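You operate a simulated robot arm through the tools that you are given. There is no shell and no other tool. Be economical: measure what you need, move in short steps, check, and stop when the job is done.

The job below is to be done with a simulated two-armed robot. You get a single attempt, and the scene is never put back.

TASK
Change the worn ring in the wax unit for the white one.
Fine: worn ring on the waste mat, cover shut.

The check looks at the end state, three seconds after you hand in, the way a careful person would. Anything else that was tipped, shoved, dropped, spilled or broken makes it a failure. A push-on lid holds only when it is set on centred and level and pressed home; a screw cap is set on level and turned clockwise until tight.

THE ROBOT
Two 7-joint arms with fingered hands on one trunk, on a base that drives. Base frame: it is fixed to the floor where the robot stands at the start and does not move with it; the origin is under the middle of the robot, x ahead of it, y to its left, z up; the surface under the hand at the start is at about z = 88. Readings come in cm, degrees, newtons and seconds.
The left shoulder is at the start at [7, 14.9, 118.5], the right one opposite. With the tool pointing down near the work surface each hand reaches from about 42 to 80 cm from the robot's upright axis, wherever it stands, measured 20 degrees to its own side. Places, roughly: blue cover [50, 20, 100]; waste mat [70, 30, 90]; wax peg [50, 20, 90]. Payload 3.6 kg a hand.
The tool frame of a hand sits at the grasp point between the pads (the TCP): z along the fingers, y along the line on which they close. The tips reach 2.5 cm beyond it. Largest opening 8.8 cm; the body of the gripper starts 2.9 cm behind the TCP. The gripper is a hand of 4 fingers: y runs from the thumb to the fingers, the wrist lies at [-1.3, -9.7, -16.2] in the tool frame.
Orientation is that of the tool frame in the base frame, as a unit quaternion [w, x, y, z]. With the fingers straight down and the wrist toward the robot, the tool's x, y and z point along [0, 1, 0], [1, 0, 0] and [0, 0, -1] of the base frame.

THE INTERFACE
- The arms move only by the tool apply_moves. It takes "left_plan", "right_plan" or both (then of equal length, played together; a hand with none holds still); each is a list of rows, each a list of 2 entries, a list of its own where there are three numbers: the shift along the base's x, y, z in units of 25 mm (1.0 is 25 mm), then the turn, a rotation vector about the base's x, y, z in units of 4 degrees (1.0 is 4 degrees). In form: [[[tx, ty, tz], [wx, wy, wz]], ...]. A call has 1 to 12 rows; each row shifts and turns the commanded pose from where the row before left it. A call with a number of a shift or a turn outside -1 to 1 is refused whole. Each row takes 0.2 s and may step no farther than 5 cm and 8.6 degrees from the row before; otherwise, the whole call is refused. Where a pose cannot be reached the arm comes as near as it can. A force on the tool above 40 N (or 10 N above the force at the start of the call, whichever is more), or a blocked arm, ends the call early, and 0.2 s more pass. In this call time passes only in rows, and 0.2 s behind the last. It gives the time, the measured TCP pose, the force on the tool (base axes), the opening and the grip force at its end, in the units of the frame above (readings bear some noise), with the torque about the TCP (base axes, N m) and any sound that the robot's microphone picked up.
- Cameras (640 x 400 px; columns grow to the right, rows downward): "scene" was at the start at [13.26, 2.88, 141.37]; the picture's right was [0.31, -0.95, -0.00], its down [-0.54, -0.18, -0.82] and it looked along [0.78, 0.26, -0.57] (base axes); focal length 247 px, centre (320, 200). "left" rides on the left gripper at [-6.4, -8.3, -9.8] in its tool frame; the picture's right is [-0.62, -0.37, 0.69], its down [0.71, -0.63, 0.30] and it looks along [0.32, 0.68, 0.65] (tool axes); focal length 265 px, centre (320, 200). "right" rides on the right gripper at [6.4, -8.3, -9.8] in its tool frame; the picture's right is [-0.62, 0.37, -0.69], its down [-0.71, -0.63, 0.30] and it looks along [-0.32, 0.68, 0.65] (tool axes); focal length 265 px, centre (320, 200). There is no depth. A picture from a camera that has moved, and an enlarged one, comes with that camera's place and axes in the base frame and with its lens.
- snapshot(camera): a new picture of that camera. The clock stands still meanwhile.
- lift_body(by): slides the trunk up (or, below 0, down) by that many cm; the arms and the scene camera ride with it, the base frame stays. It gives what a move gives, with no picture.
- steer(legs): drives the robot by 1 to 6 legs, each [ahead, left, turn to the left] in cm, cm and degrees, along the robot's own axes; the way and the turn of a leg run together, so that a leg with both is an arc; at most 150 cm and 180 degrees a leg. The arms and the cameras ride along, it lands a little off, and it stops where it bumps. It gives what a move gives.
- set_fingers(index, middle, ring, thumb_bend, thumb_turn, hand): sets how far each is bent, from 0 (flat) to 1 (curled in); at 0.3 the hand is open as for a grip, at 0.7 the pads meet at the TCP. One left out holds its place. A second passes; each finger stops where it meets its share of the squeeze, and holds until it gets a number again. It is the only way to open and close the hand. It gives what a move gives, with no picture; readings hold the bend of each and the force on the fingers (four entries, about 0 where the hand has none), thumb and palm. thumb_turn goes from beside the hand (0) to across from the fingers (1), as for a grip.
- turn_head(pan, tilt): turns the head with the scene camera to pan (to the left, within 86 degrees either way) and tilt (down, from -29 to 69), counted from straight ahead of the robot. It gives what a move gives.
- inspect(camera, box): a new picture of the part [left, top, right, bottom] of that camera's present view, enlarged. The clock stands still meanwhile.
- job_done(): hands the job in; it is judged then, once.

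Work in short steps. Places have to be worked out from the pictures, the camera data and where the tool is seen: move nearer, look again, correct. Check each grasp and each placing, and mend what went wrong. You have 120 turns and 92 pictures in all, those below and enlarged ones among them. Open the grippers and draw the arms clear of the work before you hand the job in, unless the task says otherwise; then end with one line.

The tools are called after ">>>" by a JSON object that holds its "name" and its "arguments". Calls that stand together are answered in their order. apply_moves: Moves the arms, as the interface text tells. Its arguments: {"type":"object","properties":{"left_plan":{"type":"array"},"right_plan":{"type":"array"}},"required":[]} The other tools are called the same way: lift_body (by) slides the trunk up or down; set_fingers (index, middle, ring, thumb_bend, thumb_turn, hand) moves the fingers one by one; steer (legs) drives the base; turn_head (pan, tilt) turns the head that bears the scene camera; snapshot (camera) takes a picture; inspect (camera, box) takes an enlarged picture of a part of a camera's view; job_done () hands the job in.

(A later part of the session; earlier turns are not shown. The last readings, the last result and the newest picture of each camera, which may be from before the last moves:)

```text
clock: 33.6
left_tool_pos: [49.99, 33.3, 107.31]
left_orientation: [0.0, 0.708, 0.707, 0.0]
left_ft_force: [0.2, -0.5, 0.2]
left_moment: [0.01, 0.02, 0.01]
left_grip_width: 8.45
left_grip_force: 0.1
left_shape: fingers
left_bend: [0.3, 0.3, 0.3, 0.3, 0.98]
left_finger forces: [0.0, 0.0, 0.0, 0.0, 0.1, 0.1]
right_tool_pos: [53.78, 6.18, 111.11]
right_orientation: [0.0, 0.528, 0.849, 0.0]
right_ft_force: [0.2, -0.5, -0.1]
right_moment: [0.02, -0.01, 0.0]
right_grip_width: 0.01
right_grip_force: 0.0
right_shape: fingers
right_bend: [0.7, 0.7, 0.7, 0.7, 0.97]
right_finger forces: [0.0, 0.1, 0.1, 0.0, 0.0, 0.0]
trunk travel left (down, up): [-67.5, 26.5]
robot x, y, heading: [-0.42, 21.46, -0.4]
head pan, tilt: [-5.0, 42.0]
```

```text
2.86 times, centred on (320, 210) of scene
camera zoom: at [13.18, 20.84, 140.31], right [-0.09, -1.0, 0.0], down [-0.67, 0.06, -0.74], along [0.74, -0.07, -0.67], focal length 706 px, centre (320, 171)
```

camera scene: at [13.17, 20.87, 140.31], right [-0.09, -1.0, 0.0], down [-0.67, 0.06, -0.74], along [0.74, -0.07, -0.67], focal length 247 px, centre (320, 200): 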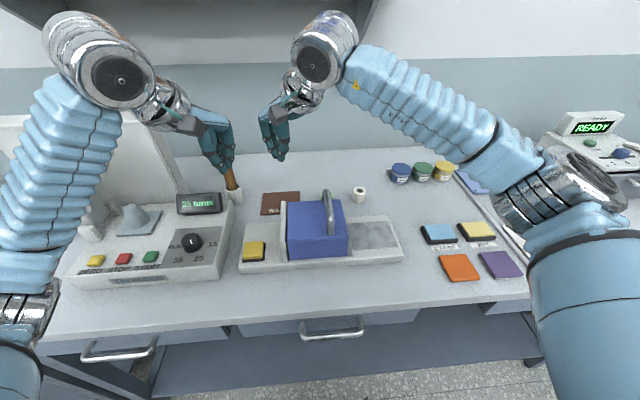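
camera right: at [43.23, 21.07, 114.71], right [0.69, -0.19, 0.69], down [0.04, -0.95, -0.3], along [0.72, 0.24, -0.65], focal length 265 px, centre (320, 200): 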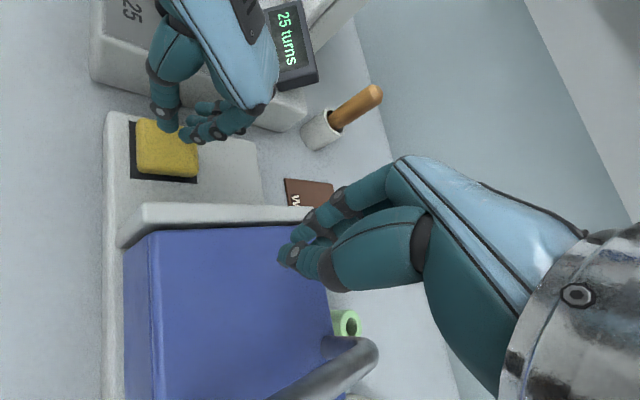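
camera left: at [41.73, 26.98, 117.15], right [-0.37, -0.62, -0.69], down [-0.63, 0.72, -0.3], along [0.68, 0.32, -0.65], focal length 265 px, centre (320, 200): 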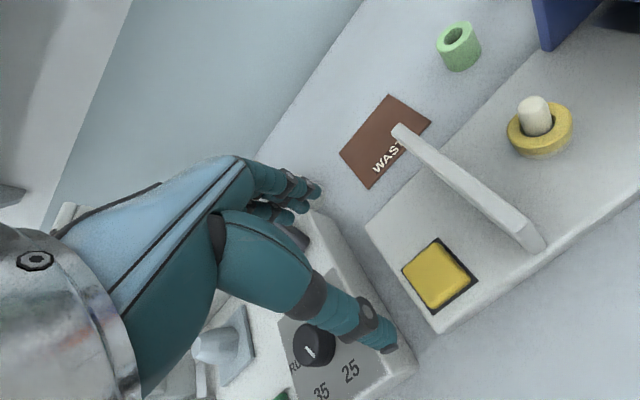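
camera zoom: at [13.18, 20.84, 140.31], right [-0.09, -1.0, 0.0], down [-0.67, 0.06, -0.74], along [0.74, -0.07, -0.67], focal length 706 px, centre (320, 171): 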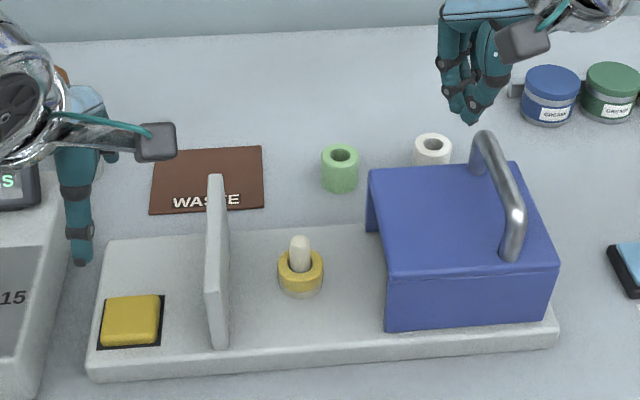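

The cover stays open by itself. Peg triangulates to [53.2, 18.7] with top z≈96.7. I enlarge the worn ring and white ring to judge heights.

>>> {"name": "inspect", "arguments": {"camera": "scene", "box": [300, 180, 360, 250]}}

>>> {"name": "inspect", "arguments": {"camera": "left", "box": [490, 70, 600, 180]}}

```text
5.71 times, centred on (330, 215) of scene
camera zoom: at [13.18, 20.84, 140.31], right [-0.09, -1.0, 0.0], down [-0.67, 0.06, -0.74], along [0.74, -0.07, -0.67], focal length 1412 px, centre (263, 114)
```

zoom: 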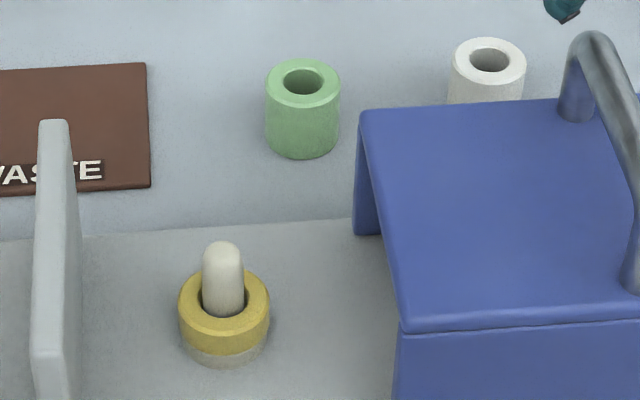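

```text
3.64 times, centred on (545, 125) of left
camera zoom: at [41.73, 26.98, 117.15], right [-0.37, -0.62, -0.69], down [-0.63, 0.72, -0.3], along [0.68, 0.32, -0.65], focal length 965 px, centre (-498, 473)
```

zoom: 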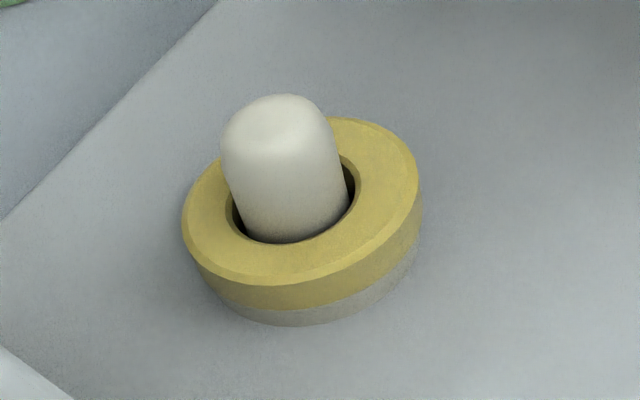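

Worn ring spans about z 91.5–93.2. I move the left hand above the peg and shift the right hand clear to the right (its yaw back toward 0).

>>> {"name": "apply_moves", "arguments": {"left_plan": [[[0.16, -0.73, 0], [0, 0, 0]], [[0.16, -0.73, 0], [0, 0, 0]], [[0.16, -0.73, 0], [0, 0, 0]], [[0.16, -0.73, 0], [0, 0, 0]], [[0.16, -0.73, 0], [0, 0, 0]], [[0.16, -0.73, 0], [0, 0, 0]], [[0.16, -0.73, 0], [0, 0, 0]], [[0.16, -0.73, 0], [0, 0, 0]]], "right_plan": [[[0, -0.7, 0.2], [0, 0, -1]], [[0, -0.7, 0.2], [0, 0, -1]], [[0, -0.7, 0.2], [0, 0, -1]], [[0, -0.7, 0.2], [0, 0, -1]], [[0, -0.7, 0.2], [0, 0, -1]], [[0, -0.7, 0.2], [0, 0, -1]], [[0, -0.7, 0.2], [0, 0, -0.8]], [[0, -0.7, 0.2], [0, 0, 0]]]}}

>>> {"name": "snapshot", "arguments": {"camera": "scene"}}

>>> {"name": "snapshot", "arguments": {"camera": "left"}}

```text
clock: 35.4
left_tool_pos: [53.17, 18.65, 107.61]
left_orientation: [0.0, 0.707, 0.707, 0.001]
left_ft_force: [0.3, 0.2, -0.5]
left_moment: [0.03, 0.02, 0.0]
left_grip_width: 8.44
left_grip_force: 0.0
left_shape: fingers
left_bend: [0.3, 0.3, 0.3, 0.3, 0.98]
left_finger forces: [0.0, 0.1, 0.0, 0.1, 0.0, 0.0]
right_tool_pos: [53.76, -7.5, 115.39]
right_orientation: [0.0, 0.713, 0.701, 0.001]
right_ft_force: [0.1, -0.5, -0.8]
right_moment: [0.03, 0.02, -0.01]
right_grip_width: 0.0
right_grip_force: 0.1
right_shape: fingers
right_bend: [0.7, 0.7, 0.7, 0.7, 0.97]
right_finger forces: [0.0, 0.0, 0.1, 0.0, 0.0, 0.0]
trunk travel left (down, up): [-67.5, 26.5]
robot x, y, heading: [-0.27, 21.48, -0.0]
head pan, tilt: [-5.0, 42.0]
```

```text
62 pictures are left
camera scene: at [13.15, 20.67, 140.31], right [-0.09, -1.0, 0.0], down [-0.67, 0.06, -0.74], along [0.74, -0.07, -0.67], focal length 247 px, centre (320, 200)
```

scene: 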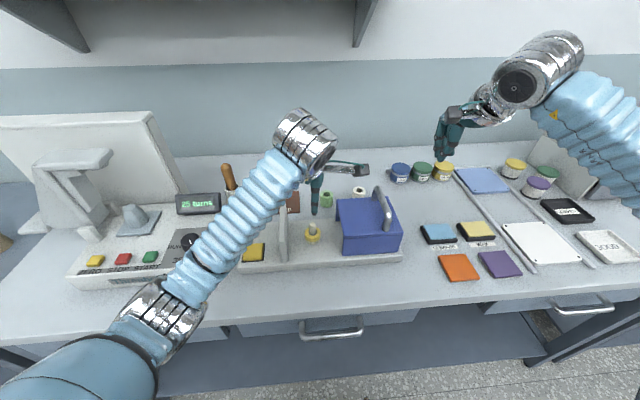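

```text
61 pictures are left
camera left: at [44.83, 12.19, 117.34], right [-0.37, -0.62, -0.69], down [-0.63, 0.72, -0.3], along [0.68, 0.32, -0.65], focal length 265 px, centre (320, 200)
```

left: 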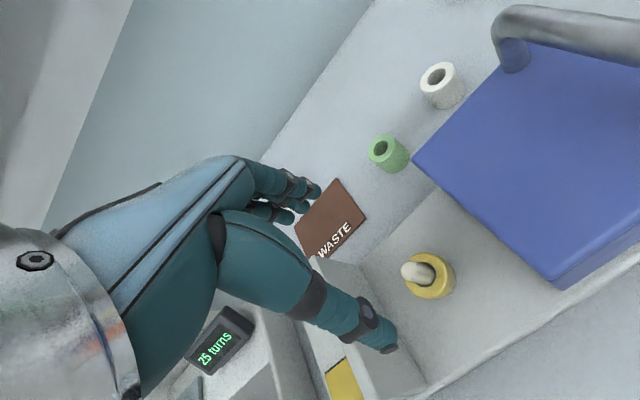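

Centring is right: the ring ray hits [53.2, 18.8]. Lowering to z≈97.5, then looking.

>>> {"name": "apply_moves", "arguments": {"left_plan": [[[0, 0, -0.8], [0, 0, 0]], [[0, 0, -0.8], [0, 0, 0]], [[0, 0, -0.8], [0, 0, 0]], [[0, 0, -0.8], [0, 0, 0]], [[0, 0, -0.4], [0, 0, 0]], [[0, 0, -0.4], [0, 0, 0]]]}}

>>> {"name": "snapshot", "arguments": {"camera": "left"}}

>>> {"name": "inspect", "arguments": {"camera": "scene", "box": [250, 150, 410, 270]}}

```text
clock: 36.8
left_tool_pos: [53.31, 18.81, 97.4]
left_orientation: [0.001, 0.707, 0.707, 0.001]
left_ft_force: [0.2, 0.8, 0.1]
left_moment: [-0.02, -0.01, -0.02]
left_grip_width: 8.47
left_grip_force: 0.1
left_shape: fingers
left_bend: [0.3, 0.3, 0.3, 0.3, 0.98]
left_finger forces: [0.0, 0.0, 0.0, 0.0, 0.1, 0.0]
right_tool_pos: [53.74, -7.29, 115.51]
right_orientation: [0.0, 0.712, 0.702, 0.0]
right_ft_force: [-0.5, 0.3, -0.3]
right_moment: [0.0, 0.02, 0.0]
right_grip_width: 0.0
right_grip_force: 0.0
right_shape: fingers
right_bend: [0.7, 0.7, 0.7, 0.7, 0.97]
right_finger forces: [0.0, 0.0, 0.0, 0.0, 0.1, 0.1]
trunk travel left (down, up): [-67.5, 26.5]
robot x, y, heading: [-0.12, 21.37, -0.1]
head pan, tilt: [-5.0, 42.0]
```

```text
60 pictures are left
camera left: at [44.94, 12.39, 107.11], right [-0.37, -0.62, -0.69], down [-0.63, 0.72, -0.31], along [0.69, 0.32, -0.65], focal length 265 px, centre (320, 200)
```

left: 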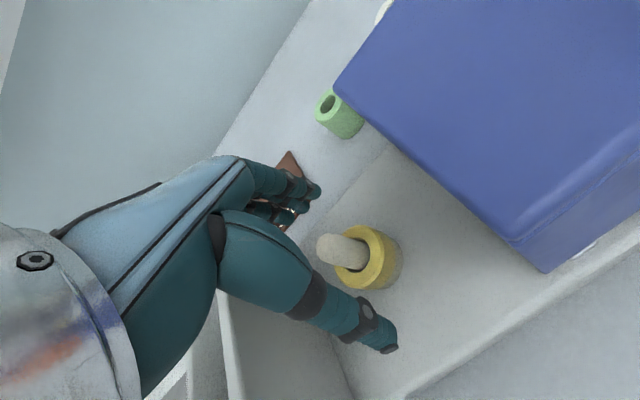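

```text
3.33 times, centred on (330, 210) of scene
camera zoom: at [13.19, 20.89, 140.31], right [-0.09, -1.0, 0.0], down [-0.67, 0.06, -0.74], along [0.74, -0.07, -0.67], focal length 824 px, centre (287, 167)
```

zoom: 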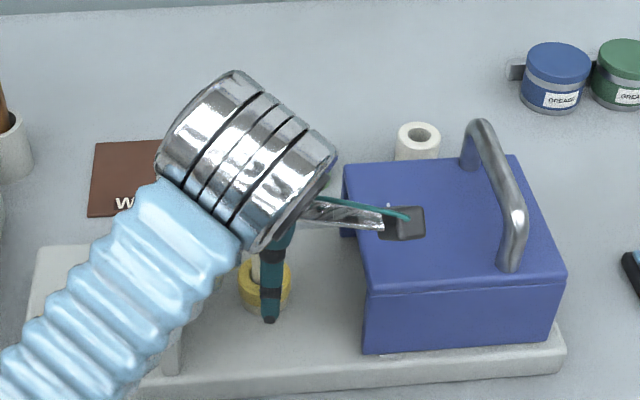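

Clear so far; the ring lies between thumb and fingers. I descend in small rows to z≈94.

>>> {"name": "apply_moves", "arguments": {"left_plan": [[[0, 0, -0.3], [0, 0, 0]], [[0, 0, -0.3], [0, 0, 0]], [[0, 0, -0.3], [0, 0, 0]], [[0, 0, -0.3], [0, 0, 0]], [[0, 0, -0.2], [0, 0, 0]]]}}

>>> {"name": "snapshot", "arguments": {"camera": "left"}}

```text
clock: 38.0
left_tool_pos: [53.26, 18.86, 93.79]
left_orientation: [0.001, 0.707, 0.707, 0.0]
left_ft_force: [0.1, 0.1, 0.7]
left_moment: [-0.03, 0.02, 0.03]
left_grip_width: 8.44
left_grip_force: 0.1
left_shape: fingers
left_bend: [0.3, 0.3, 0.3, 0.3, 0.98]
left_finger forces: [0.1, 0.0, 0.0, 0.1, 0.0, 0.0]
right_tool_pos: [53.75, -7.39, 115.62]
right_orientation: [0.001, 0.713, 0.701, 0.0]
right_ft_force: [0.8, 0.2, 0.2]
right_moment: [0.0, 0.02, 0.02]
right_grip_width: 0.0
right_grip_force: 0.0
right_shape: fingers
right_bend: [0.7, 0.7, 0.7, 0.7, 0.97]
right_finger forces: [0.0, 0.0, 0.1, 0.0, 0.1, 0.0]
trunk travel left (down, up): [-67.5, 26.5]
robot x, y, heading: [0.14, 21.22, 0.0]
head pan, tilt: [-5.0, 42.0]
```

```text
58 pictures are left
camera left: at [44.96, 12.48, 103.63], right [-0.37, -0.62, -0.69], down [-0.63, 0.72, -0.3], along [0.68, 0.32, -0.65], focal length 265 px, centre (320, 200)
```

left: 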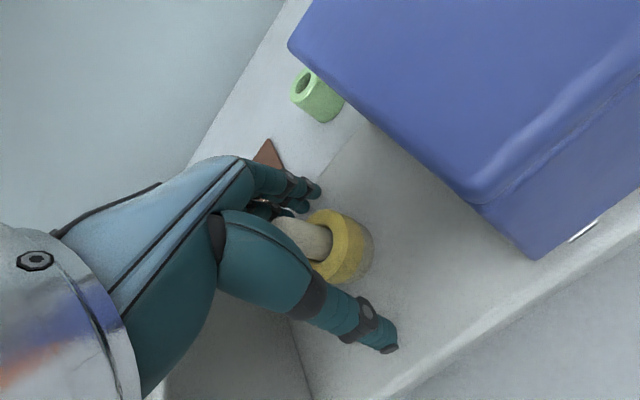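

No contact yet. I lower another 0.5 cm and then close to grip the ring.

>>> {"name": "apply_moves", "arguments": {"left_plan": [[[0, 0, -0.1], [0, 0, 0]], [[0, 0, -0.1], [0, 0, 0]]]}}

>>> {"name": "set_fingers", "arguments": {"hand": "left", "index": 0.6, "middle": 0.6, "ring": 0.6, "thumb_bend": 0.6}}

>>> {"name": "snapshot", "arguments": {"camera": "left"}}

```text
clock: 38.6
left_tool_pos: [53.15, 18.9, 93.52]
left_orientation: [0.002, 0.708, 0.706, 0.001]
left_ft_force: [-1.4, 0.3, 5.0]
left_moment: [0.05, -0.23, 0.04]
left_grip_width: 8.44
left_grip_force: 2.3
left_shape: fingers
left_bend: [0.3, 0.3, 0.3, 0.3, 0.98]
left_finger forces: [0.1, 4.5, 0.0, 0.0, 0.0, 0.0]
right_tool_pos: [53.65, -7.44, 115.46]
right_orientation: [0.0, 0.712, 0.702, -0.001]
right_ft_force: [-0.1, -0.1, -0.8]
right_moment: [0.0, -0.01, -0.03]
right_grip_width: 0.0
right_grip_force: 0.0
right_shape: fingers
right_bend: [0.7, 0.7, 0.7, 0.7, 0.97]
right_finger forces: [0.0, 0.1, 0.0, 0.0, 0.0, 0.0]
trunk travel left (down, up): [-67.5, 26.5]
robot x, y, heading: [-0.07, 21.4, -0.0]
head pan, tilt: [-5.0, 42.0]
```

```text
clock: 39.6
left_tool_pos: [53.24, 18.72, 93.75]
left_orientation: [0.005, 0.708, 0.706, 0.003]
left_ft_force: [9.1, 0.3, 24.9]
left_moment: [0.08, -1.13, -0.08]
left_grip_width: 3.07
left_grip_force: 16.1
left_shape: fingers
left_bend: [0.54, 0.37, 0.6, 0.57, 0.97]
left_finger forces: [8.5, 17.7, 0.1, 0.0, 4.5, 0.1]
right_tool_pos: [53.62, -7.37, 115.56]
right_orientation: [0.001, 0.713, 0.701, 0.0]
right_ft_force: [0.1, 0.9, -0.3]
right_moment: [-0.04, -0.02, -0.02]
right_grip_width: 0.03
right_grip_force: 0.1
right_shape: fingers
right_bend: [0.7, 0.7, 0.7, 0.7, 0.97]
right_finger forces: [0.0, 0.0, 0.0, 0.1, 0.0, 0.0]
trunk travel left (down, up): [-67.5, 26.5]
robot x, y, heading: [0.34, 21.4, 0.0]
head pan, tilt: [-5.0, 42.0]
```

```text
57 pictures are left
camera left: at [44.81, 12.41, 103.48], right [-0.36, -0.62, -0.69], down [-0.62, 0.72, -0.31], along [0.69, 0.32, -0.65], focal length 265 px, centre (320, 200)
```

left: 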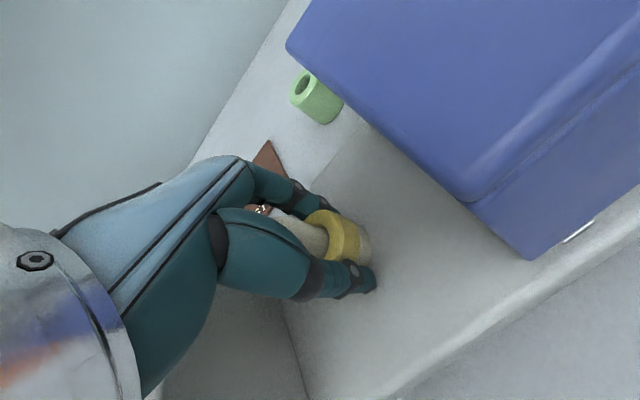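

The middle fingertip is bearing on the unit's base (it sticks out lowest when open). I reopen, raise 0.5 cm, and close again.

>>> {"name": "set_fingers", "arguments": {"hand": "left", "index": 0.3, "middle": 0.3, "ring": 0.3, "thumb_bend": 0.3}}

>>> {"name": "apply_moves", "arguments": {"left_plan": [[[0, 0, 0.1], [0, 0, 0]], [[0, 0, 0.1], [0, 0, 0]]]}}

>>> {"name": "set_fingers", "arguments": {"hand": "left", "index": 0.6, "middle": 0.6, "ring": 0.6, "thumb_bend": 0.6}}

>>> {"name": "snapshot", "arguments": {"camera": "left"}}

```text
clock: 40.6
left_tool_pos: [53.13, 18.8, 93.4]
left_orientation: [0.0, 0.709, 0.706, 0.0]
left_ft_force: [-1.7, -0.4, 10.8]
left_moment: [0.04, -0.53, 0.02]
left_grip_width: 8.43
left_grip_force: 5.4
left_shape: fingers
left_bend: [0.3, 0.3, 0.3, 0.3, 0.98]
left_finger forces: [0.0, 10.6, 0.0, 0.1, 0.2, 0.0]
right_tool_pos: [53.52, -7.25, 115.6]
right_orientation: [0.001, 0.712, 0.702, 0.001]
right_ft_force: [-0.2, 0.1, -0.4]
right_moment: [-0.02, 0.03, -0.01]
right_grip_width: 0.01
right_grip_force: 0.1
right_shape: fingers
right_bend: [0.7, 0.7, 0.7, 0.7, 0.97]
right_finger forces: [0.0, 0.1, 0.1, 0.0, 0.1, 0.1]
trunk travel left (down, up): [-67.5, 26.5]
robot x, y, heading: [0.12, 21.61, 0.0]
head pan, tilt: [-5.0, 42.0]
```

```text
clock: 41.2
left_tool_pos: [53.11, 18.85, 93.73]
left_orientation: [-0.002, 0.708, 0.706, 0.0]
left_ft_force: [0.0, -0.5, 0.5]
left_moment: [-0.03, 0.03, 0.01]
left_grip_width: 8.46
left_grip_force: 0.0
left_shape: fingers
left_bend: [0.3, 0.3, 0.3, 0.3, 0.98]
left_finger forces: [0.1, 0.0, 0.0, 0.0, 0.0, 0.1]
right_tool_pos: [53.77, -7.41, 115.45]
right_orientation: [0.0, 0.712, 0.702, 0.0]
right_ft_force: [0.1, -0.2, -0.2]
right_moment: [0.02, -0.02, 0.0]
right_grip_width: 0.01
right_grip_force: 0.1
right_shape: fingers
right_bend: [0.7, 0.7, 0.7, 0.7, 0.97]
right_finger forces: [0.0, 0.0, 0.0, 0.0, 0.0, 0.0]
trunk travel left (down, up): [-67.5, 26.5]
robot x, y, heading: [0.1, 21.71, -0.3]
head pan, tilt: [-5.0, 42.0]
```

```text
clock: 42.2
left_tool_pos: [53.35, 18.84, 94.0]
left_orientation: [0.001, 0.708, 0.706, 0.001]
left_ft_force: [6.2, -0.3, 6.6]
left_moment: [0.07, -0.33, 0.01]
left_grip_width: 3.04
left_grip_force: 8.2
left_shape: fingers
left_bend: [0.55, 0.55, 0.6, 0.56, 0.97]
left_finger forces: [3.8, 9.7, 0.1, 0.0, 2.7, 0.0]
right_tool_pos: [53.84, -7.31, 115.58]
right_orientation: [0.0, 0.712, 0.702, 0.0]
right_ft_force: [0.0, 0.6, 0.5]
right_moment: [-0.01, -0.02, 0.0]
right_grip_width: 0.0
right_grip_force: 0.0
right_shape: fingers
right_bend: [0.7, 0.7, 0.7, 0.7, 0.97]
right_finger forces: [0.0, 0.0, 0.0, 0.0, 0.1, 0.0]
trunk travel left (down, up): [-67.5, 26.5]
robot x, y, heading: [0.21, 21.76, -0.1]
head pan, tilt: [-5.0, 42.0]
```

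```text
56 pictures are left
camera left: at [44.93, 12.41, 103.71], right [-0.37, -0.62, -0.69], down [-0.63, 0.72, -0.31], along [0.69, 0.32, -0.65], focal length 265 px, centre (320, 200)
```

left: 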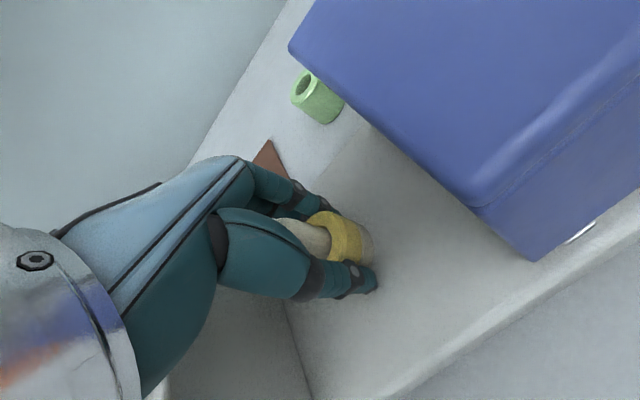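

Ring is held by index, middle and thumb, with a sideways bias of 6 N. I shift 0.25 cm toward +x to balance, then tighten.

>>> {"name": "apply_moves", "arguments": {"left_plan": [[[0.1, 0, 0.04], [0, 0, 0]]]}}

>>> {"name": "set_fingers", "arguments": {"hand": "left", "index": 0.65, "middle": 0.65, "ring": 0.6, "thumb_bend": 0.66}}

```text
clock: 42.6
left_tool_pos: [53.43, 18.75, 93.84]
left_orientation: [0.0, 0.708, 0.706, 0.0]
left_ft_force: [2.5, 1.1, 3.0]
left_moment: [0.02, -0.13, 0.0]
left_grip_width: 3.0
left_grip_force: 7.1
left_shape: fingers
left_bend: [0.56, 0.56, 0.6, 0.56, 0.97]
left_finger forces: [2.6, 6.7, 0.0, 0.0, 4.2, 0.1]
right_tool_pos: [53.66, -7.27, 115.53]
right_orientation: [0.0, 0.712, 0.702, -0.001]
right_ft_force: [-0.3, 0.6, -0.5]
right_moment: [0.0, 0.0, -0.02]
right_grip_width: 0.0
right_grip_force: 0.1
right_shape: fingers
right_bend: [0.7, 0.7, 0.7, 0.7, 0.97]
right_finger forces: [0.0, 0.1, 0.1, 0.0, 0.0, 0.0]
trunk travel left (down, up): [-67.5, 26.5]
robot x, y, heading: [0.08, 21.46, -0.2]
head pan, tilt: [-5.0, 42.0]
```

```text
clock: 43.6
left_tool_pos: [53.49, 18.72, 93.94]
left_orientation: [0.0, 0.708, 0.706, 0.0]
left_ft_force: [2.4, 0.1, 2.9]
left_moment: [0.02, -0.14, -0.04]
left_grip_width: 2.87
left_grip_force: 10.4
left_shape: fingers
left_bend: [0.57, 0.58, 0.6, 0.57, 0.97]
left_finger forces: [5.1, 7.5, 0.0, 0.0, 8.3, 0.0]
right_tool_pos: [53.86, -7.33, 115.48]
right_orientation: [-0.001, 0.713, 0.701, 0.0]
right_ft_force: [-0.6, 0.6, -0.3]
right_moment: [0.01, 0.0, 0.04]
right_grip_width: 0.0
right_grip_force: 0.1
right_shape: fingers
right_bend: [0.7, 0.7, 0.7, 0.7, 0.97]
right_finger forces: [0.1, 0.0, 0.1, 0.1, 0.0, 0.0]
trunk travel left (down, up): [-67.5, 26.5]
robot x, y, heading: [-0.01, 21.53, 0.1]
head pan, tilt: [-5.0, 42.0]
```

Grip is balanced (5+7.5 vs 8.3 N). Lifting straight up slowly.

>>> {"name": "apply_moves", "arguments": {"left_plan": [[[0, 0, 0.3], [0, 0, 0]], [[0, 0, 0.3], [0, 0, 0]], [[0, 0, 0.4], [0, 0, 0]], [[0, 0, 0.4], [0, 0, 0]], [[0, 0, 0.4], [0, 0, 0]], [[0, 0, 0.5], [0, 0, 0]], [[0, 0, 0.5], [0, 0, 0]], [[0, 0, 0.5], [0, 0, 0]]]}}

>>> {"name": "snapshot", "arguments": {"camera": "left"}}

```text
clock: 45.4
left_tool_pos: [53.59, 18.99, 102.05]
left_orientation: [-0.001, 0.707, 0.707, 0.002]
left_ft_force: [0.3, 0.7, -0.4]
left_moment: [-0.02, -0.03, -0.04]
left_grip_width: 2.84
left_grip_force: 8.7
left_shape: fingers
left_bend: [0.57, 0.6, 0.6, 0.57, 0.96]
left_finger forces: [4.9, 3.6, 0.0, 0.0, 8.6, 0.1]
right_tool_pos: [53.82, -7.4, 115.39]
right_orientation: [0.0, 0.712, 0.702, 0.0]
right_ft_force: [-0.1, 0.1, 0.7]
right_moment: [0.03, 0.01, 0.0]
right_grip_width: 0.01
right_grip_force: 0.0
right_shape: fingers
right_bend: [0.7, 0.7, 0.7, 0.7, 0.97]
right_finger forces: [0.0, 0.0, 0.1, 0.1, 0.0, 0.1]
trunk travel left (down, up): [-67.5, 26.5]
robot x, y, heading: [-0.07, 21.88, -0.0]
head pan, tilt: [-5.0, 42.0]
```

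```text
55 pictures are left
camera left: at [45.24, 12.6, 111.81], right [-0.37, -0.62, -0.7], down [-0.63, 0.72, -0.3], along [0.68, 0.33, -0.65], focal length 265 px, centre (320, 200)
```

left: 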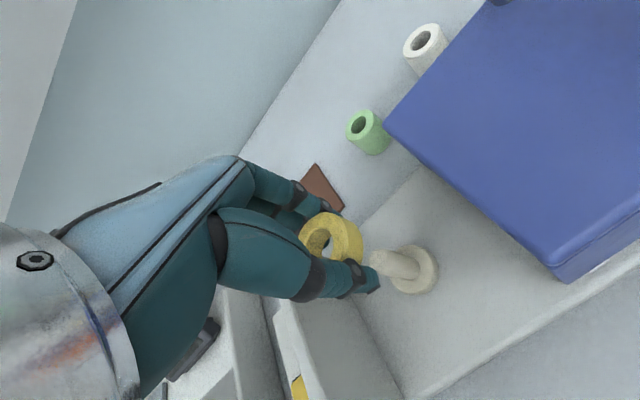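

The ring is off the peg and in the hand. The waste mat centre works out to about [70.7, 27.6]; I rise and carry it above that.

>>> {"name": "apply_moves", "arguments": {"left_plan": [[[0, 0, 0.8], [0, 0, 0]], [[0, 0, 0.8], [0, 0, 0]], [[0.7, 0.35, 0], [0, 0, 0]], [[0.7, 0.35, 0], [0, 0, 0]], [[0.7, 0.35, 0], [0, 0, 0]], [[0.7, 0.35, 0], [0, 0, 0]], [[0.7, 0.35, 0], [0, 0, 0]], [[0.7, 0.35, 0], [0, 0, 0]], [[0.7, 0.35, 0], [0, 0, 0]], [[0.7, 0.35, 0], [0, 0, 0]], [[0.7, 0.35, 0], [0, 0, 0]], [[0.55, 0.25, 0], [0, 0, 0]]]}}

>>> {"name": "snapshot", "arguments": {"camera": "left"}}

>>> {"name": "snapshot", "arguments": {"camera": "scene"}}

```text
clock: 48.0
left_tool_pos: [70.73, 27.29, 106.29]
left_orientation: [0.0, 0.708, 0.706, 0.0]
left_ft_force: [-0.7, 0.6, 0.0]
left_moment: [0.0, 0.0, -0.04]
left_grip_width: 2.82
left_grip_force: 8.6
left_shape: fingers
left_bend: [0.57, 0.6, 0.6, 0.57, 0.96]
left_finger forces: [4.9, 3.5, 0.0, 0.0, 8.4, 0.0]
right_tool_pos: [53.79, -7.36, 115.59]
right_orientation: [0.0, 0.712, 0.702, 0.0]
right_ft_force: [0.5, 0.1, 0.3]
right_moment: [0.0, -0.04, -0.01]
right_grip_width: 0.0
right_grip_force: 0.1
right_shape: fingers
right_bend: [0.7, 0.7, 0.7, 0.7, 0.97]
right_finger forces: [0.1, 0.0, 0.0, 0.1, 0.0, 0.0]
trunk travel left (down, up): [-67.5, 26.5]
robot x, y, heading: [-0.09, 21.7, -0.1]
head pan, tilt: [-5.0, 42.0]
```

```text
54 pictures are left
camera left: at [62.35, 21.02, 116.07], right [-0.37, -0.62, -0.69], down [-0.63, 0.72, -0.3], along [0.68, 0.32, -0.65], focal length 265 px, centre (320, 200)
```

left: 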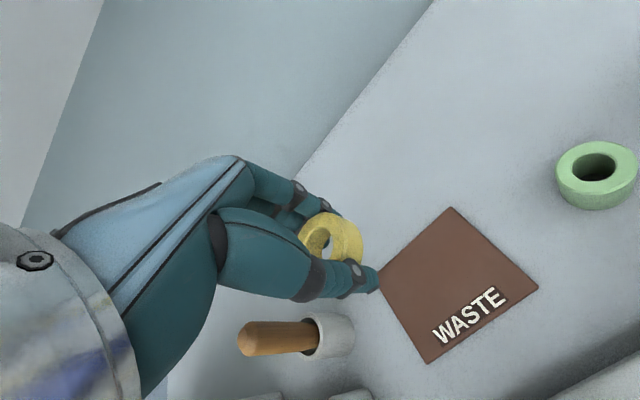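

```text
53 pictures are left
camera scene: at [13.21, 20.84, 140.3], right [-0.09, -1.0, 0.0], down [-0.67, 0.06, -0.74], along [0.74, -0.07, -0.67], focal length 247 px, centre (320, 200)
```

scene: 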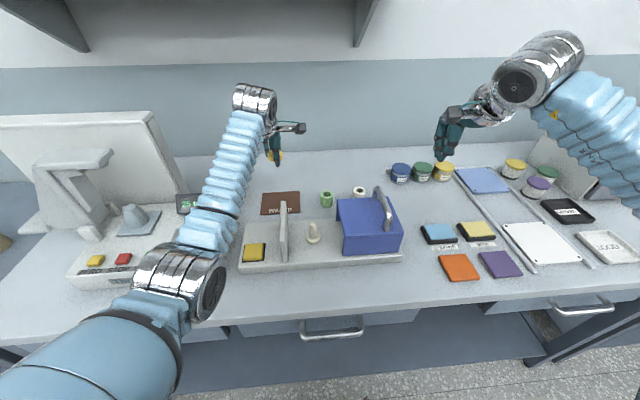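

The mat centre checks at about [70, 27]. Lowering to z≈92, then small steps to contact.

>>> {"name": "apply_moves", "arguments": {"left_plan": [[[-0.1, 0, -0.8], [0, 0, 0]], [[-0.1, 0, -0.8], [0, 0, 0]], [[0, 0, -0.8], [0, 0, 0]], [[0, 0, -0.8], [0, 0, 0]], [[0, 0, -0.8], [0, 0, 0]], [[0, 0, -0.8], [0, 0, 0]], [[0, 0, -0.4], [0, 0, 0]], [[0, 0, -0.3], [0, 0, 0]], [[0, 0, -0.2], [0, 0, 0]]]}}

>>> {"name": "snapshot", "arguments": {"camera": "left"}}

```text
clock: 50.0
left_tool_pos: [70.03, 27.16, 92.11]
left_orientation: [0.0, 0.708, 0.706, 0.0]
left_ft_force: [-0.2, -0.4, 0.0]
left_moment: [0.02, -0.03, -0.03]
left_grip_width: 2.82
left_grip_force: 8.7
left_shape: fingers
left_bend: [0.57, 0.6, 0.6, 0.57, 0.96]
left_finger forces: [5.0, 3.6, 0.0, 0.1, 8.4, 0.0]
right_tool_pos: [53.81, -7.38, 115.46]
right_orientation: [0.0, 0.713, 0.702, 0.0]
right_ft_force: [0.1, -0.8, 0.3]
right_moment: [0.01, 0.03, 0.01]
right_grip_width: 0.02
right_grip_force: 0.0
right_shape: fingers
right_bend: [0.7, 0.7, 0.7, 0.7, 0.97]
right_finger forces: [0.0, 0.1, 0.0, 0.0, 0.0, 0.1]
trunk travel left (down, up): [-67.5, 26.5]
robot x, y, heading: [0.24, 21.22, -0.0]
head pan, tilt: [-5.0, 42.0]
```

```text
52 pictures are left
camera left: at [61.77, 20.92, 101.78], right [-0.37, -0.62, -0.69], down [-0.63, 0.72, -0.3], along [0.68, 0.32, -0.65], focal length 265 px, centre (320, 200)
```

left: 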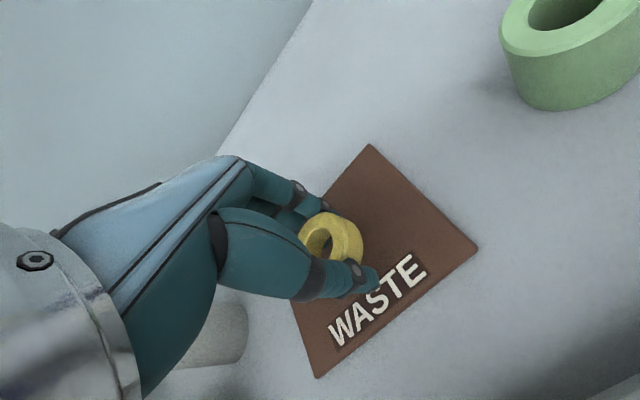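

Over the mat, no contact yet. Small steps down.

>>> {"name": "apply_moves", "arguments": {"left_plan": [[[0, 0, -0.15], [0, 0, 0]], [[0, 0, -0.12], [0, 0, 0]], [[0, 0, -0.12], [0, 0, 0]]]}}

```text
clock: 50.8
left_tool_pos: [70.13, 27.21, 91.33]
left_orientation: [0.003, 0.708, 0.706, 0.003]
left_ft_force: [1.7, 0.9, 7.4]
left_moment: [0.04, -0.21, 0.04]
left_grip_width: 2.8
left_grip_force: 12.9
left_shape: fingers
left_bend: [0.57, 0.6, 0.6, 0.57, 0.96]
left_finger forces: [5.0, 11.5, 0.0, 0.1, 8.7, 0.0]
right_tool_pos: [53.68, -7.27, 115.64]
right_orientation: [0.0, 0.712, 0.702, 0.001]
right_ft_force: [0.0, -0.4, 0.9]
right_moment: [0.02, -0.03, -0.02]
right_grip_width: 0.01
right_grip_force: 0.1
right_shape: fingers
right_bend: [0.7, 0.7, 0.7, 0.7, 0.97]
right_finger forces: [0.0, 0.0, 0.1, 0.0, 0.0, 0.0]
trunk travel left (down, up): [-67.5, 26.5]
robot x, y, heading: [-0.13, 21.39, -0.3]
head pan, tilt: [-5.0, 42.0]
```

Contact at the mat. I raise a hair and open partway so the ring settles without fingertips digging in.

>>> {"name": "apply_moves", "arguments": {"left_plan": [[[0, 0, 0.08], [0, 0, 0]]]}}

>>> {"name": "set_fingers", "arguments": {"hand": "left", "index": 0.42, "middle": 0.42, "ring": 0.42, "thumb_bend": 0.42}}

>>> {"name": "snapshot", "arguments": {"camera": "left"}}

```text
clock: 51.2
left_tool_pos: [70.08, 27.35, 91.31]
left_orientation: [0.001, 0.708, 0.706, 0.001]
left_ft_force: [2.5, 0.7, 9.5]
left_moment: [0.08, -0.26, 0.01]
left_grip_width: 2.81
left_grip_force: 13.2
left_shape: fingers
left_bend: [0.57, 0.59, 0.6, 0.58, 0.96]
left_finger forces: [5.5, 12.0, 0.0, 0.0, 8.1, 0.0]
right_tool_pos: [53.71, -7.4, 115.5]
right_orientation: [0.0, 0.713, 0.702, -0.001]
right_ft_force: [0.3, 0.1, -0.3]
right_moment: [0.0, -0.02, 0.0]
right_grip_width: 0.0
right_grip_force: 0.1
right_shape: fingers
right_bend: [0.7, 0.7, 0.7, 0.7, 0.97]
right_finger forces: [0.0, 0.0, 0.0, 0.0, 0.0, 0.0]
trunk travel left (down, up): [-67.5, 26.5]
robot x, y, heading: [-0.08, 21.45, -0.1]
head pan, tilt: [-5.0, 42.0]
```

```text
clock: 52.2
left_tool_pos: [70.04, 27.19, 91.31]
left_orientation: [0.0, 0.708, 0.706, 0.002]
left_ft_force: [-1.9, -0.1, 6.4]
left_moment: [0.03, -0.14, -0.03]
left_grip_width: 5.86
left_grip_force: 3.7
left_shape: fingers
left_bend: [0.42, 0.45, 0.42, 0.42, 0.97]
left_finger forces: [0.0, 6.6, 0.0, 0.1, 0.0, 0.0]
right_tool_pos: [53.49, -7.4, 115.57]
right_orientation: [0.001, 0.712, 0.702, 0.0]
right_ft_force: [0.3, 0.6, 0.1]
right_moment: [0.01, -0.04, -0.02]
right_grip_width: 0.0
right_grip_force: 0.1
right_shape: fingers
right_bend: [0.7, 0.7, 0.7, 0.7, 0.97]
right_finger forces: [0.0, 0.0, 0.0, 0.0, 0.0, 0.0]
trunk travel left (down, up): [-67.5, 26.5]
robot x, y, heading: [-0.4, 21.32, -0.1]
head pan, tilt: [-5.0, 42.0]
```

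```text
51 pictures are left
camera left: at [61.61, 20.84, 101.06], right [-0.37, -0.62, -0.69], down [-0.63, 0.72, -0.31], along [0.69, 0.32, -0.65], focal length 265 px, centre (320, 200)
```

left: 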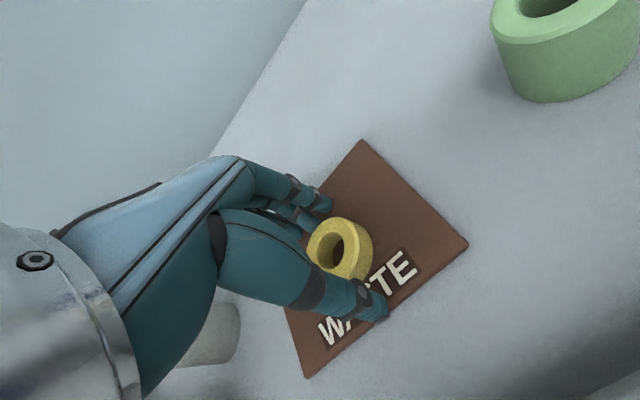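

The ring lies on the mat, fingers off it. I lift straight up and verify.

>>> {"name": "apply_moves", "arguments": {"left_plan": [[[0, 0, 0.3], [0, 0, 0]], [[0, 0, 0.5], [0, 0, 0]], [[0, 0, 0.8], [0, 0, 0]], [[0, 0, 1], [0, 0, 0]], [[0, 0, 1], [0, 0, 0]], [[0, 0, 1], [0, 0, 0]], [[0, 0, 1], [0, 0, 0]]]}}

>>> {"name": "snapshot", "arguments": {"camera": "left"}}

>>> {"name": "snapshot", "arguments": {"camera": "right"}}

```text
clock: 53.8
left_tool_pos: [70.05, 27.35, 105.05]
left_orientation: [0.0, 0.708, 0.706, 0.0]
left_ft_force: [0.3, 0.1, 1.2]
left_moment: [0.0, -0.02, -0.02]
left_grip_width: 5.87
left_grip_force: 0.0
left_shape: fingers
left_bend: [0.42, 0.42, 0.42, 0.42, 0.97]
left_finger forces: [0.0, 0.0, 0.1, 0.0, 0.0, 0.0]
right_tool_pos: [53.77, -7.4, 115.44]
right_orientation: [0.001, 0.713, 0.701, 0.0]
right_ft_force: [-0.8, 0.1, 0.8]
right_moment: [-0.01, 0.02, -0.02]
right_grip_width: 0.0
right_grip_force: 0.1
right_shape: fingers
right_bend: [0.7, 0.7, 0.7, 0.7, 0.97]
right_finger forces: [0.1, 0.0, 0.1, 0.1, 0.0, 0.0]
trunk travel left (down, up): [-67.5, 26.5]
robot x, y, heading: [0.11, 21.62, -0.1]
head pan, tilt: [-5.0, 42.0]
```

```text
50 pictures are left
camera left: at [61.76, 20.99, 114.82], right [-0.37, -0.62, -0.69], down [-0.63, 0.72, -0.3], along [0.68, 0.32, -0.65], focal length 265 px, centre (320, 200)
```

left: 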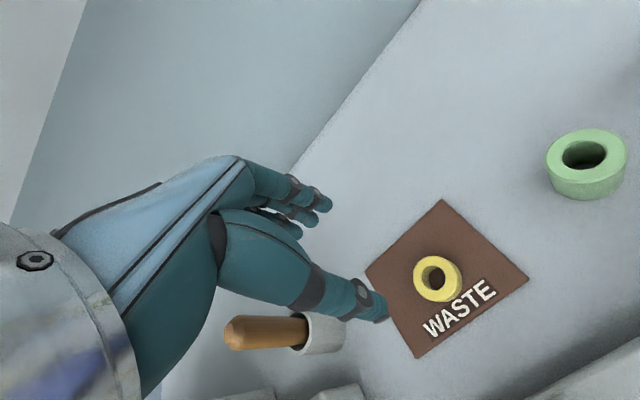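

```text
49 pictures are left
camera right: at [45.54, -0.96, 125.37], right [0.36, -0.63, 0.69], down [-0.64, -0.7, -0.3], along [0.68, -0.34, -0.65], focal length 265 px, centre (320, 200)
```

right: 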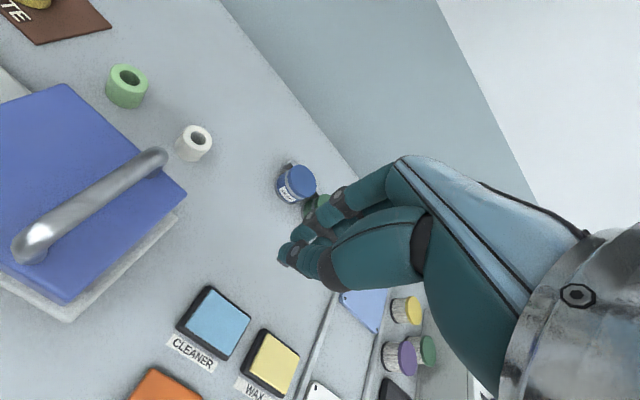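

The worn ring lies flat on the mat. White ring is near [70.6, 3.3]; the right wrist would come over the cover handle, so I lift the trunk 12 cm for a steeper forearm, and take the left hand back above the button.

>>> {"name": "lift_body", "arguments": {"by": 12}}

>>> {"name": "apply_moves", "arguments": {"left_plan": [[[-0.8, 0.25, 0], [0, 0, 0]], [[-0.8, 0.25, 0], [0, 0, 0]], [[-0.8, 0.25, 0], [0, 0, 0]], [[-0.8, 0.25, 0], [0, 0, 0]], [[-0.8, 0.25, 0], [0, 0, 0]], [[-0.8, 0.25, 0], [0, 0, 0]], [[-0.8, 0.25, 0], [0, 0, 0]], [[-0.8, 0.25, 0], [0, 0, 0]], [[-0.8, 0.25, 0], [0, 0, 0]], [[-0.8, 0.25, 0], [0, 0, 0]]], "right_plan": [[[0.67, 0.43, 0], [0, 0, 0.75]], [[0.67, 0.43, 0], [0, 0, 0.75]], [[0.67, 0.43, 0], [0, 0, 0.75]], [[0.67, 0.43, 0], [0, 0, 0.75]], [[0.67, 0.43, 0], [0, 0, 0.75]], [[0.67, 0.43, 0], [0, 0, 0.75]], [[0.67, 0.43, 0], [0, 0, 0.75]], [[0.67, 0.43, 0], [0, 0, 0.75]], [[0.67, 0.43, 0], [0, 0, 0.75]], [[0.67, 0.43, 0], [0, 0, 0.75]]]}}

>>> {"name": "set_fingers", "arguments": {"hand": "right", "index": 0.3, "middle": 0.3, "ring": 0.3, "thumb_bend": 0.3}}

>>> {"name": "snapshot", "arguments": {"camera": "right"}}

>>> {"name": "snapshot", "arguments": {"camera": "scene"}}

```text
clock: 55.3
left_tool_pos: [70.06, 27.29, 117.02]
left_orientation: [-0.001, 0.708, 0.706, -0.001]
left_ft_force: [0.1, 0.5, -0.1]
left_moment: [-0.02, 0.01, 0.0]
left_grip_width: 5.89
left_grip_force: 0.0
left_shape: fingers
left_bend: [0.42, 0.42, 0.42, 0.42, 0.97]
left_finger forces: [0.0, 0.0, 0.0, 0.0, 0.0, 0.0]
right_tool_pos: [53.74, -7.27, 127.54]
right_orientation: [0.0, 0.712, 0.702, 0.0]
right_ft_force: [0.0, -0.3, 0.6]
right_moment: [0.01, -0.02, 0.01]
right_grip_width: 0.02
right_grip_force: 0.1
right_shape: fingers
right_bend: [0.7, 0.7, 0.7, 0.7, 0.97]
right_finger forces: [0.0, 0.0, 0.0, 0.0, 0.0, 0.0]
trunk travel left (down, up): [-79.5, 14.5]
robot x, y, heading: [-0.02, 21.52, 0.0]
head pan, tilt: [-5.0, 42.0]
```

```text
clock: 57.5
left_tool_pos: [50.06, 33.52, 117.09]
left_orientation: [-0.001, 0.708, 0.706, 0.0]
left_ft_force: [0.0, 0.1, 0.4]
left_moment: [-0.03, -0.02, -0.01]
left_grip_width: 5.89
left_grip_force: 0.0
left_shape: fingers
left_bend: [0.42, 0.42, 0.42, 0.42, 0.97]
left_finger forces: [0.0, 0.0, 0.0, 0.0, 0.0, 0.0]
right_tool_pos: [66.34, 0.72, 127.5]
right_orientation: [0.0, 0.563, 0.827, 0.001]
right_ft_force: [-0.9, 0.2, -0.2]
right_moment: [0.04, 0.0, 0.0]
right_grip_width: 0.01
right_grip_force: 0.0
right_shape: fingers
right_bend: [0.7, 0.7, 0.7, 0.7, 0.97]
right_finger forces: [0.1, 0.0, 0.0, 0.1, 0.0, 0.0]
right hand out of reach, approached as far as the arm can: row 8, 9, 10
trunk travel left (down, up): [-79.5, 14.5]
robot x, y, heading: [-0.29, 21.28, -0.1]
head pan, tilt: [-5.0, 42.0]
```

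```text
clock: 58.5
left_tool_pos: [50.1, 33.49, 117.06]
left_orientation: [0.0, 0.708, 0.706, 0.0]
left_ft_force: [-0.1, -0.2, 0.6]
left_moment: [-0.02, 0.03, 0.01]
left_grip_width: 5.87
left_grip_force: 0.0
left_shape: fingers
left_bend: [0.42, 0.42, 0.42, 0.42, 0.97]
left_finger forces: [0.0, 0.0, 0.0, 0.0, 0.0, 0.0]
right_tool_pos: [66.34, 0.62, 127.53]
right_orientation: [0.001, 0.563, 0.827, -0.001]
right_ft_force: [0.3, -0.1, 0.7]
right_moment: [-0.03, -0.01, -0.02]
right_grip_width: 8.4
right_grip_force: 0.1
right_shape: fingers
right_bend: [0.3, 0.3, 0.3, 0.3, 0.97]
right_finger forces: [0.0, 0.0, 0.0, 0.1, 0.0, 0.0]
trunk travel left (down, up): [-79.5, 14.5]
robot x, y, heading: [0.46, 21.57, -0.0]
head pan, tilt: [-5.0, 42.0]
```

```text
48 pictures are left
camera right: at [56.17, 3.43, 137.35], right [0.57, -0.44, 0.69], down [-0.32, -0.9, -0.3], along [0.75, -0.05, -0.65], focal length 265 px, centre (320, 200)
```

right: 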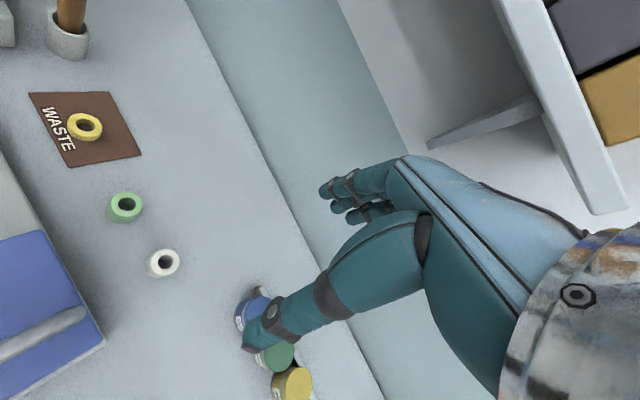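

```text
47 pictures are left
camera scene: at [13.18, 20.79, 152.31], right [-0.09, -1.0, 0.0], down [-0.67, 0.06, -0.74], along [0.74, -0.07, -0.67], focal length 247 px, centre (320, 200)
```

scene: 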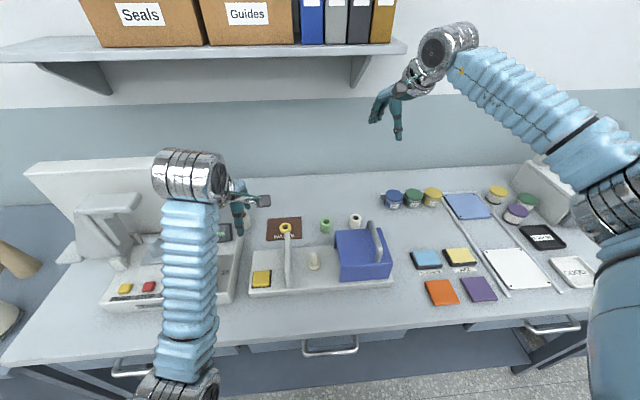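

White ring ray gives [70.1, 3.4]. Right hand lowers toward z≈105 above it.

>>> {"name": "apply_moves", "arguments": {"right_plan": [[[0, 0, -1], [0, 0, 0]], [[0, 0, -1], [0, 0, 0]], [[0, 0, -1], [0, 0, 0]], [[0.2, 0.1, -1], [0, 0, 0]], [[0.3, 0.2, -1], [0, 0, 0]], [[0.3, 0.2, -1], [0, 0, 0]], [[0.3, 0.2, -1], [0, 0, 0]], [[0.3, 0.2, -1], [0, 0, 0]], [[0.1, 0.2, -1], [0, 0, 0]]]}}

>>> {"name": "snapshot", "arguments": {"camera": "right"}}

>>> {"name": "snapshot", "arguments": {"camera": "scene"}}

```text
clock: 60.5
left_tool_pos: [50.18, 33.52, 117.19]
left_orientation: [0.0, 0.708, 0.706, 0.001]
left_ft_force: [-0.8, -0.3, 0.5]
left_moment: [-0.01, 0.03, -0.02]
left_grip_width: 5.89
left_grip_force: 0.0
left_shape: fingers
left_bend: [0.42, 0.42, 0.42, 0.42, 0.97]
left_finger forces: [0.1, 0.1, 0.1, 0.0, 0.1, 0.0]
right_tool_pos: [70.0, 3.84, 105.21]
right_orientation: [0.0, 0.562, 0.827, 0.0]
right_ft_force: [-0.2, 0.4, 0.2]
right_moment: [-0.02, 0.02, 0.0]
right_grip_width: 8.44
right_grip_force: 0.1
right_shape: fingers
right_bend: [0.3, 0.3, 0.3, 0.3, 0.97]
right_finger forces: [0.2, 0.0, 0.0, 0.1, 0.1, 0.0]
trunk travel left (down, up): [-79.5, 14.5]
robot x, y, heading: [0.07, 21.48, -0.1]
head pan, tilt: [-5.0, 42.0]
```

```text
46 pictures are left
camera right: at [59.88, 6.58, 115.03], right [0.57, -0.44, 0.69], down [-0.32, -0.9, -0.3], along [0.76, -0.05, -0.65], focal length 265 px, centre (320, 200)
```

right: 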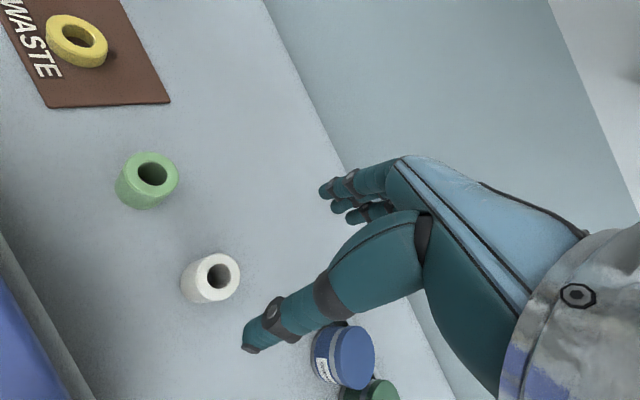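

```text
45 pictures are left
camera scene: at [13.24, 20.9, 152.3], right [-0.09, -1.0, 0.0], down [-0.67, 0.06, -0.74], along [0.74, -0.07, -0.67], focal length 247 px, centre (320, 200)
```

scene: 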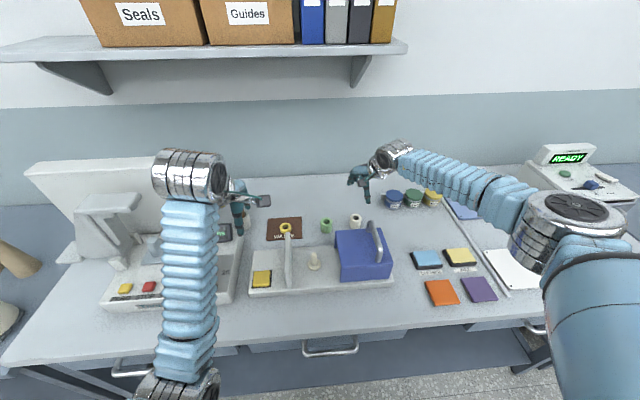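

Ring centre ≈ [70.4, 3.5], about 3.5 cm tall. Nudging and descending to z≈94.

>>> {"name": "apply_moves", "arguments": {"right_plan": [[[0.16, -0.12, -0.8], [0, 0, 0]], [[0, 0, -0.8], [0, 0, 0]], [[0, 0, -0.8], [0, 0, 0]], [[0, 0, -0.8], [0, 0, 0]], [[0, 0, -0.8], [0, 0, 0]], [[0, 0, -0.4], [0, 0, 0]]]}}

>>> {"name": "snapshot", "arguments": {"camera": "right"}}

>>> {"name": "inspect", "arguments": {"camera": "scene", "box": [280, 140, 440, 290]}}

```text
clock: 61.9
left_tool_pos: [50.15, 33.46, 117.19]
left_orientation: [0.0, 0.708, 0.706, 0.001]
left_ft_force: [0.2, 0.4, 0.3]
left_moment: [-0.03, 0.01, 0.0]
left_grip_width: 5.87
left_grip_force: 0.1
left_shape: fingers
left_bend: [0.42, 0.42, 0.42, 0.42, 0.97]
left_finger forces: [0.0, 0.0, 0.0, 0.1, 0.0, 0.0]
right_tool_pos: [69.85, 3.7, 103.28]
right_orientation: [0.0, 0.563, 0.827, 0.0]
right_ft_force: [-0.2, -0.6, 0.7]
right_moment: [0.01, 0.0, -0.03]
right_grip_width: 8.45
right_grip_force: 0.0
right_shape: fingers
right_bend: [0.3, 0.3, 0.3, 0.3, 0.97]
right_finger forces: [0.1, 0.0, 0.0, 0.0, 0.0, 0.0]
right hand out of reach, approached as far as the arm can: row 1, 2, 3, 4, 5, 6
trunk travel left (down, up): [-79.5, 14.5]
robot x, y, heading: [0.17, 21.68, -0.0]
head pan, tilt: [-5.0, 42.0]
```

```text
44 pictures are left
camera right: at [59.75, 6.51, 113.07], right [0.57, -0.44, 0.69], down [-0.32, -0.9, -0.3], along [0.76, -0.05, -0.65], focal length 265 px, centre (320, 200)
```

right: 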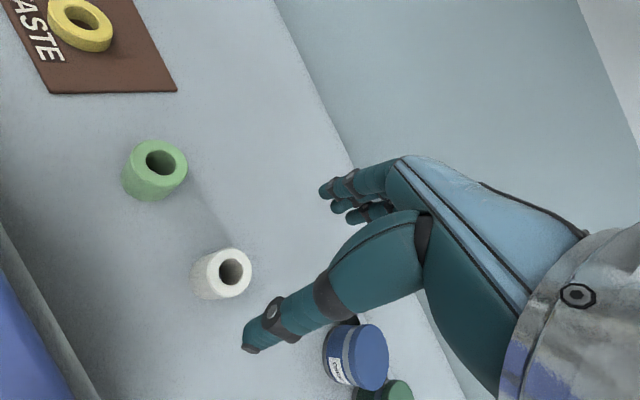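

```text
2.67 times, centred on (360, 215) of scene
camera zoom: at [13.19, 20.82, 152.31], right [-0.09, -1.0, 0.0], down [-0.67, 0.06, -0.74], along [0.74, -0.07, -0.67], focal length 659 px, centre (213, 160)
```

zoom: 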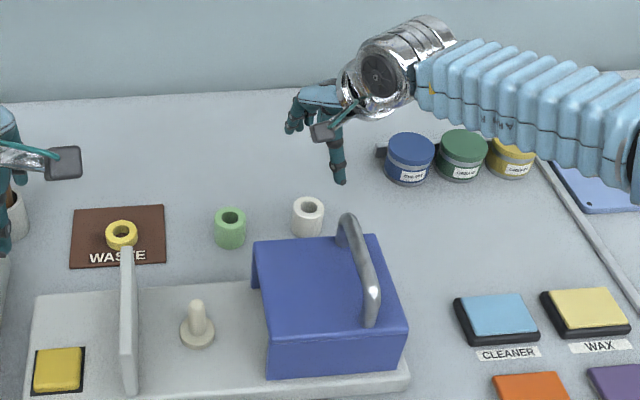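

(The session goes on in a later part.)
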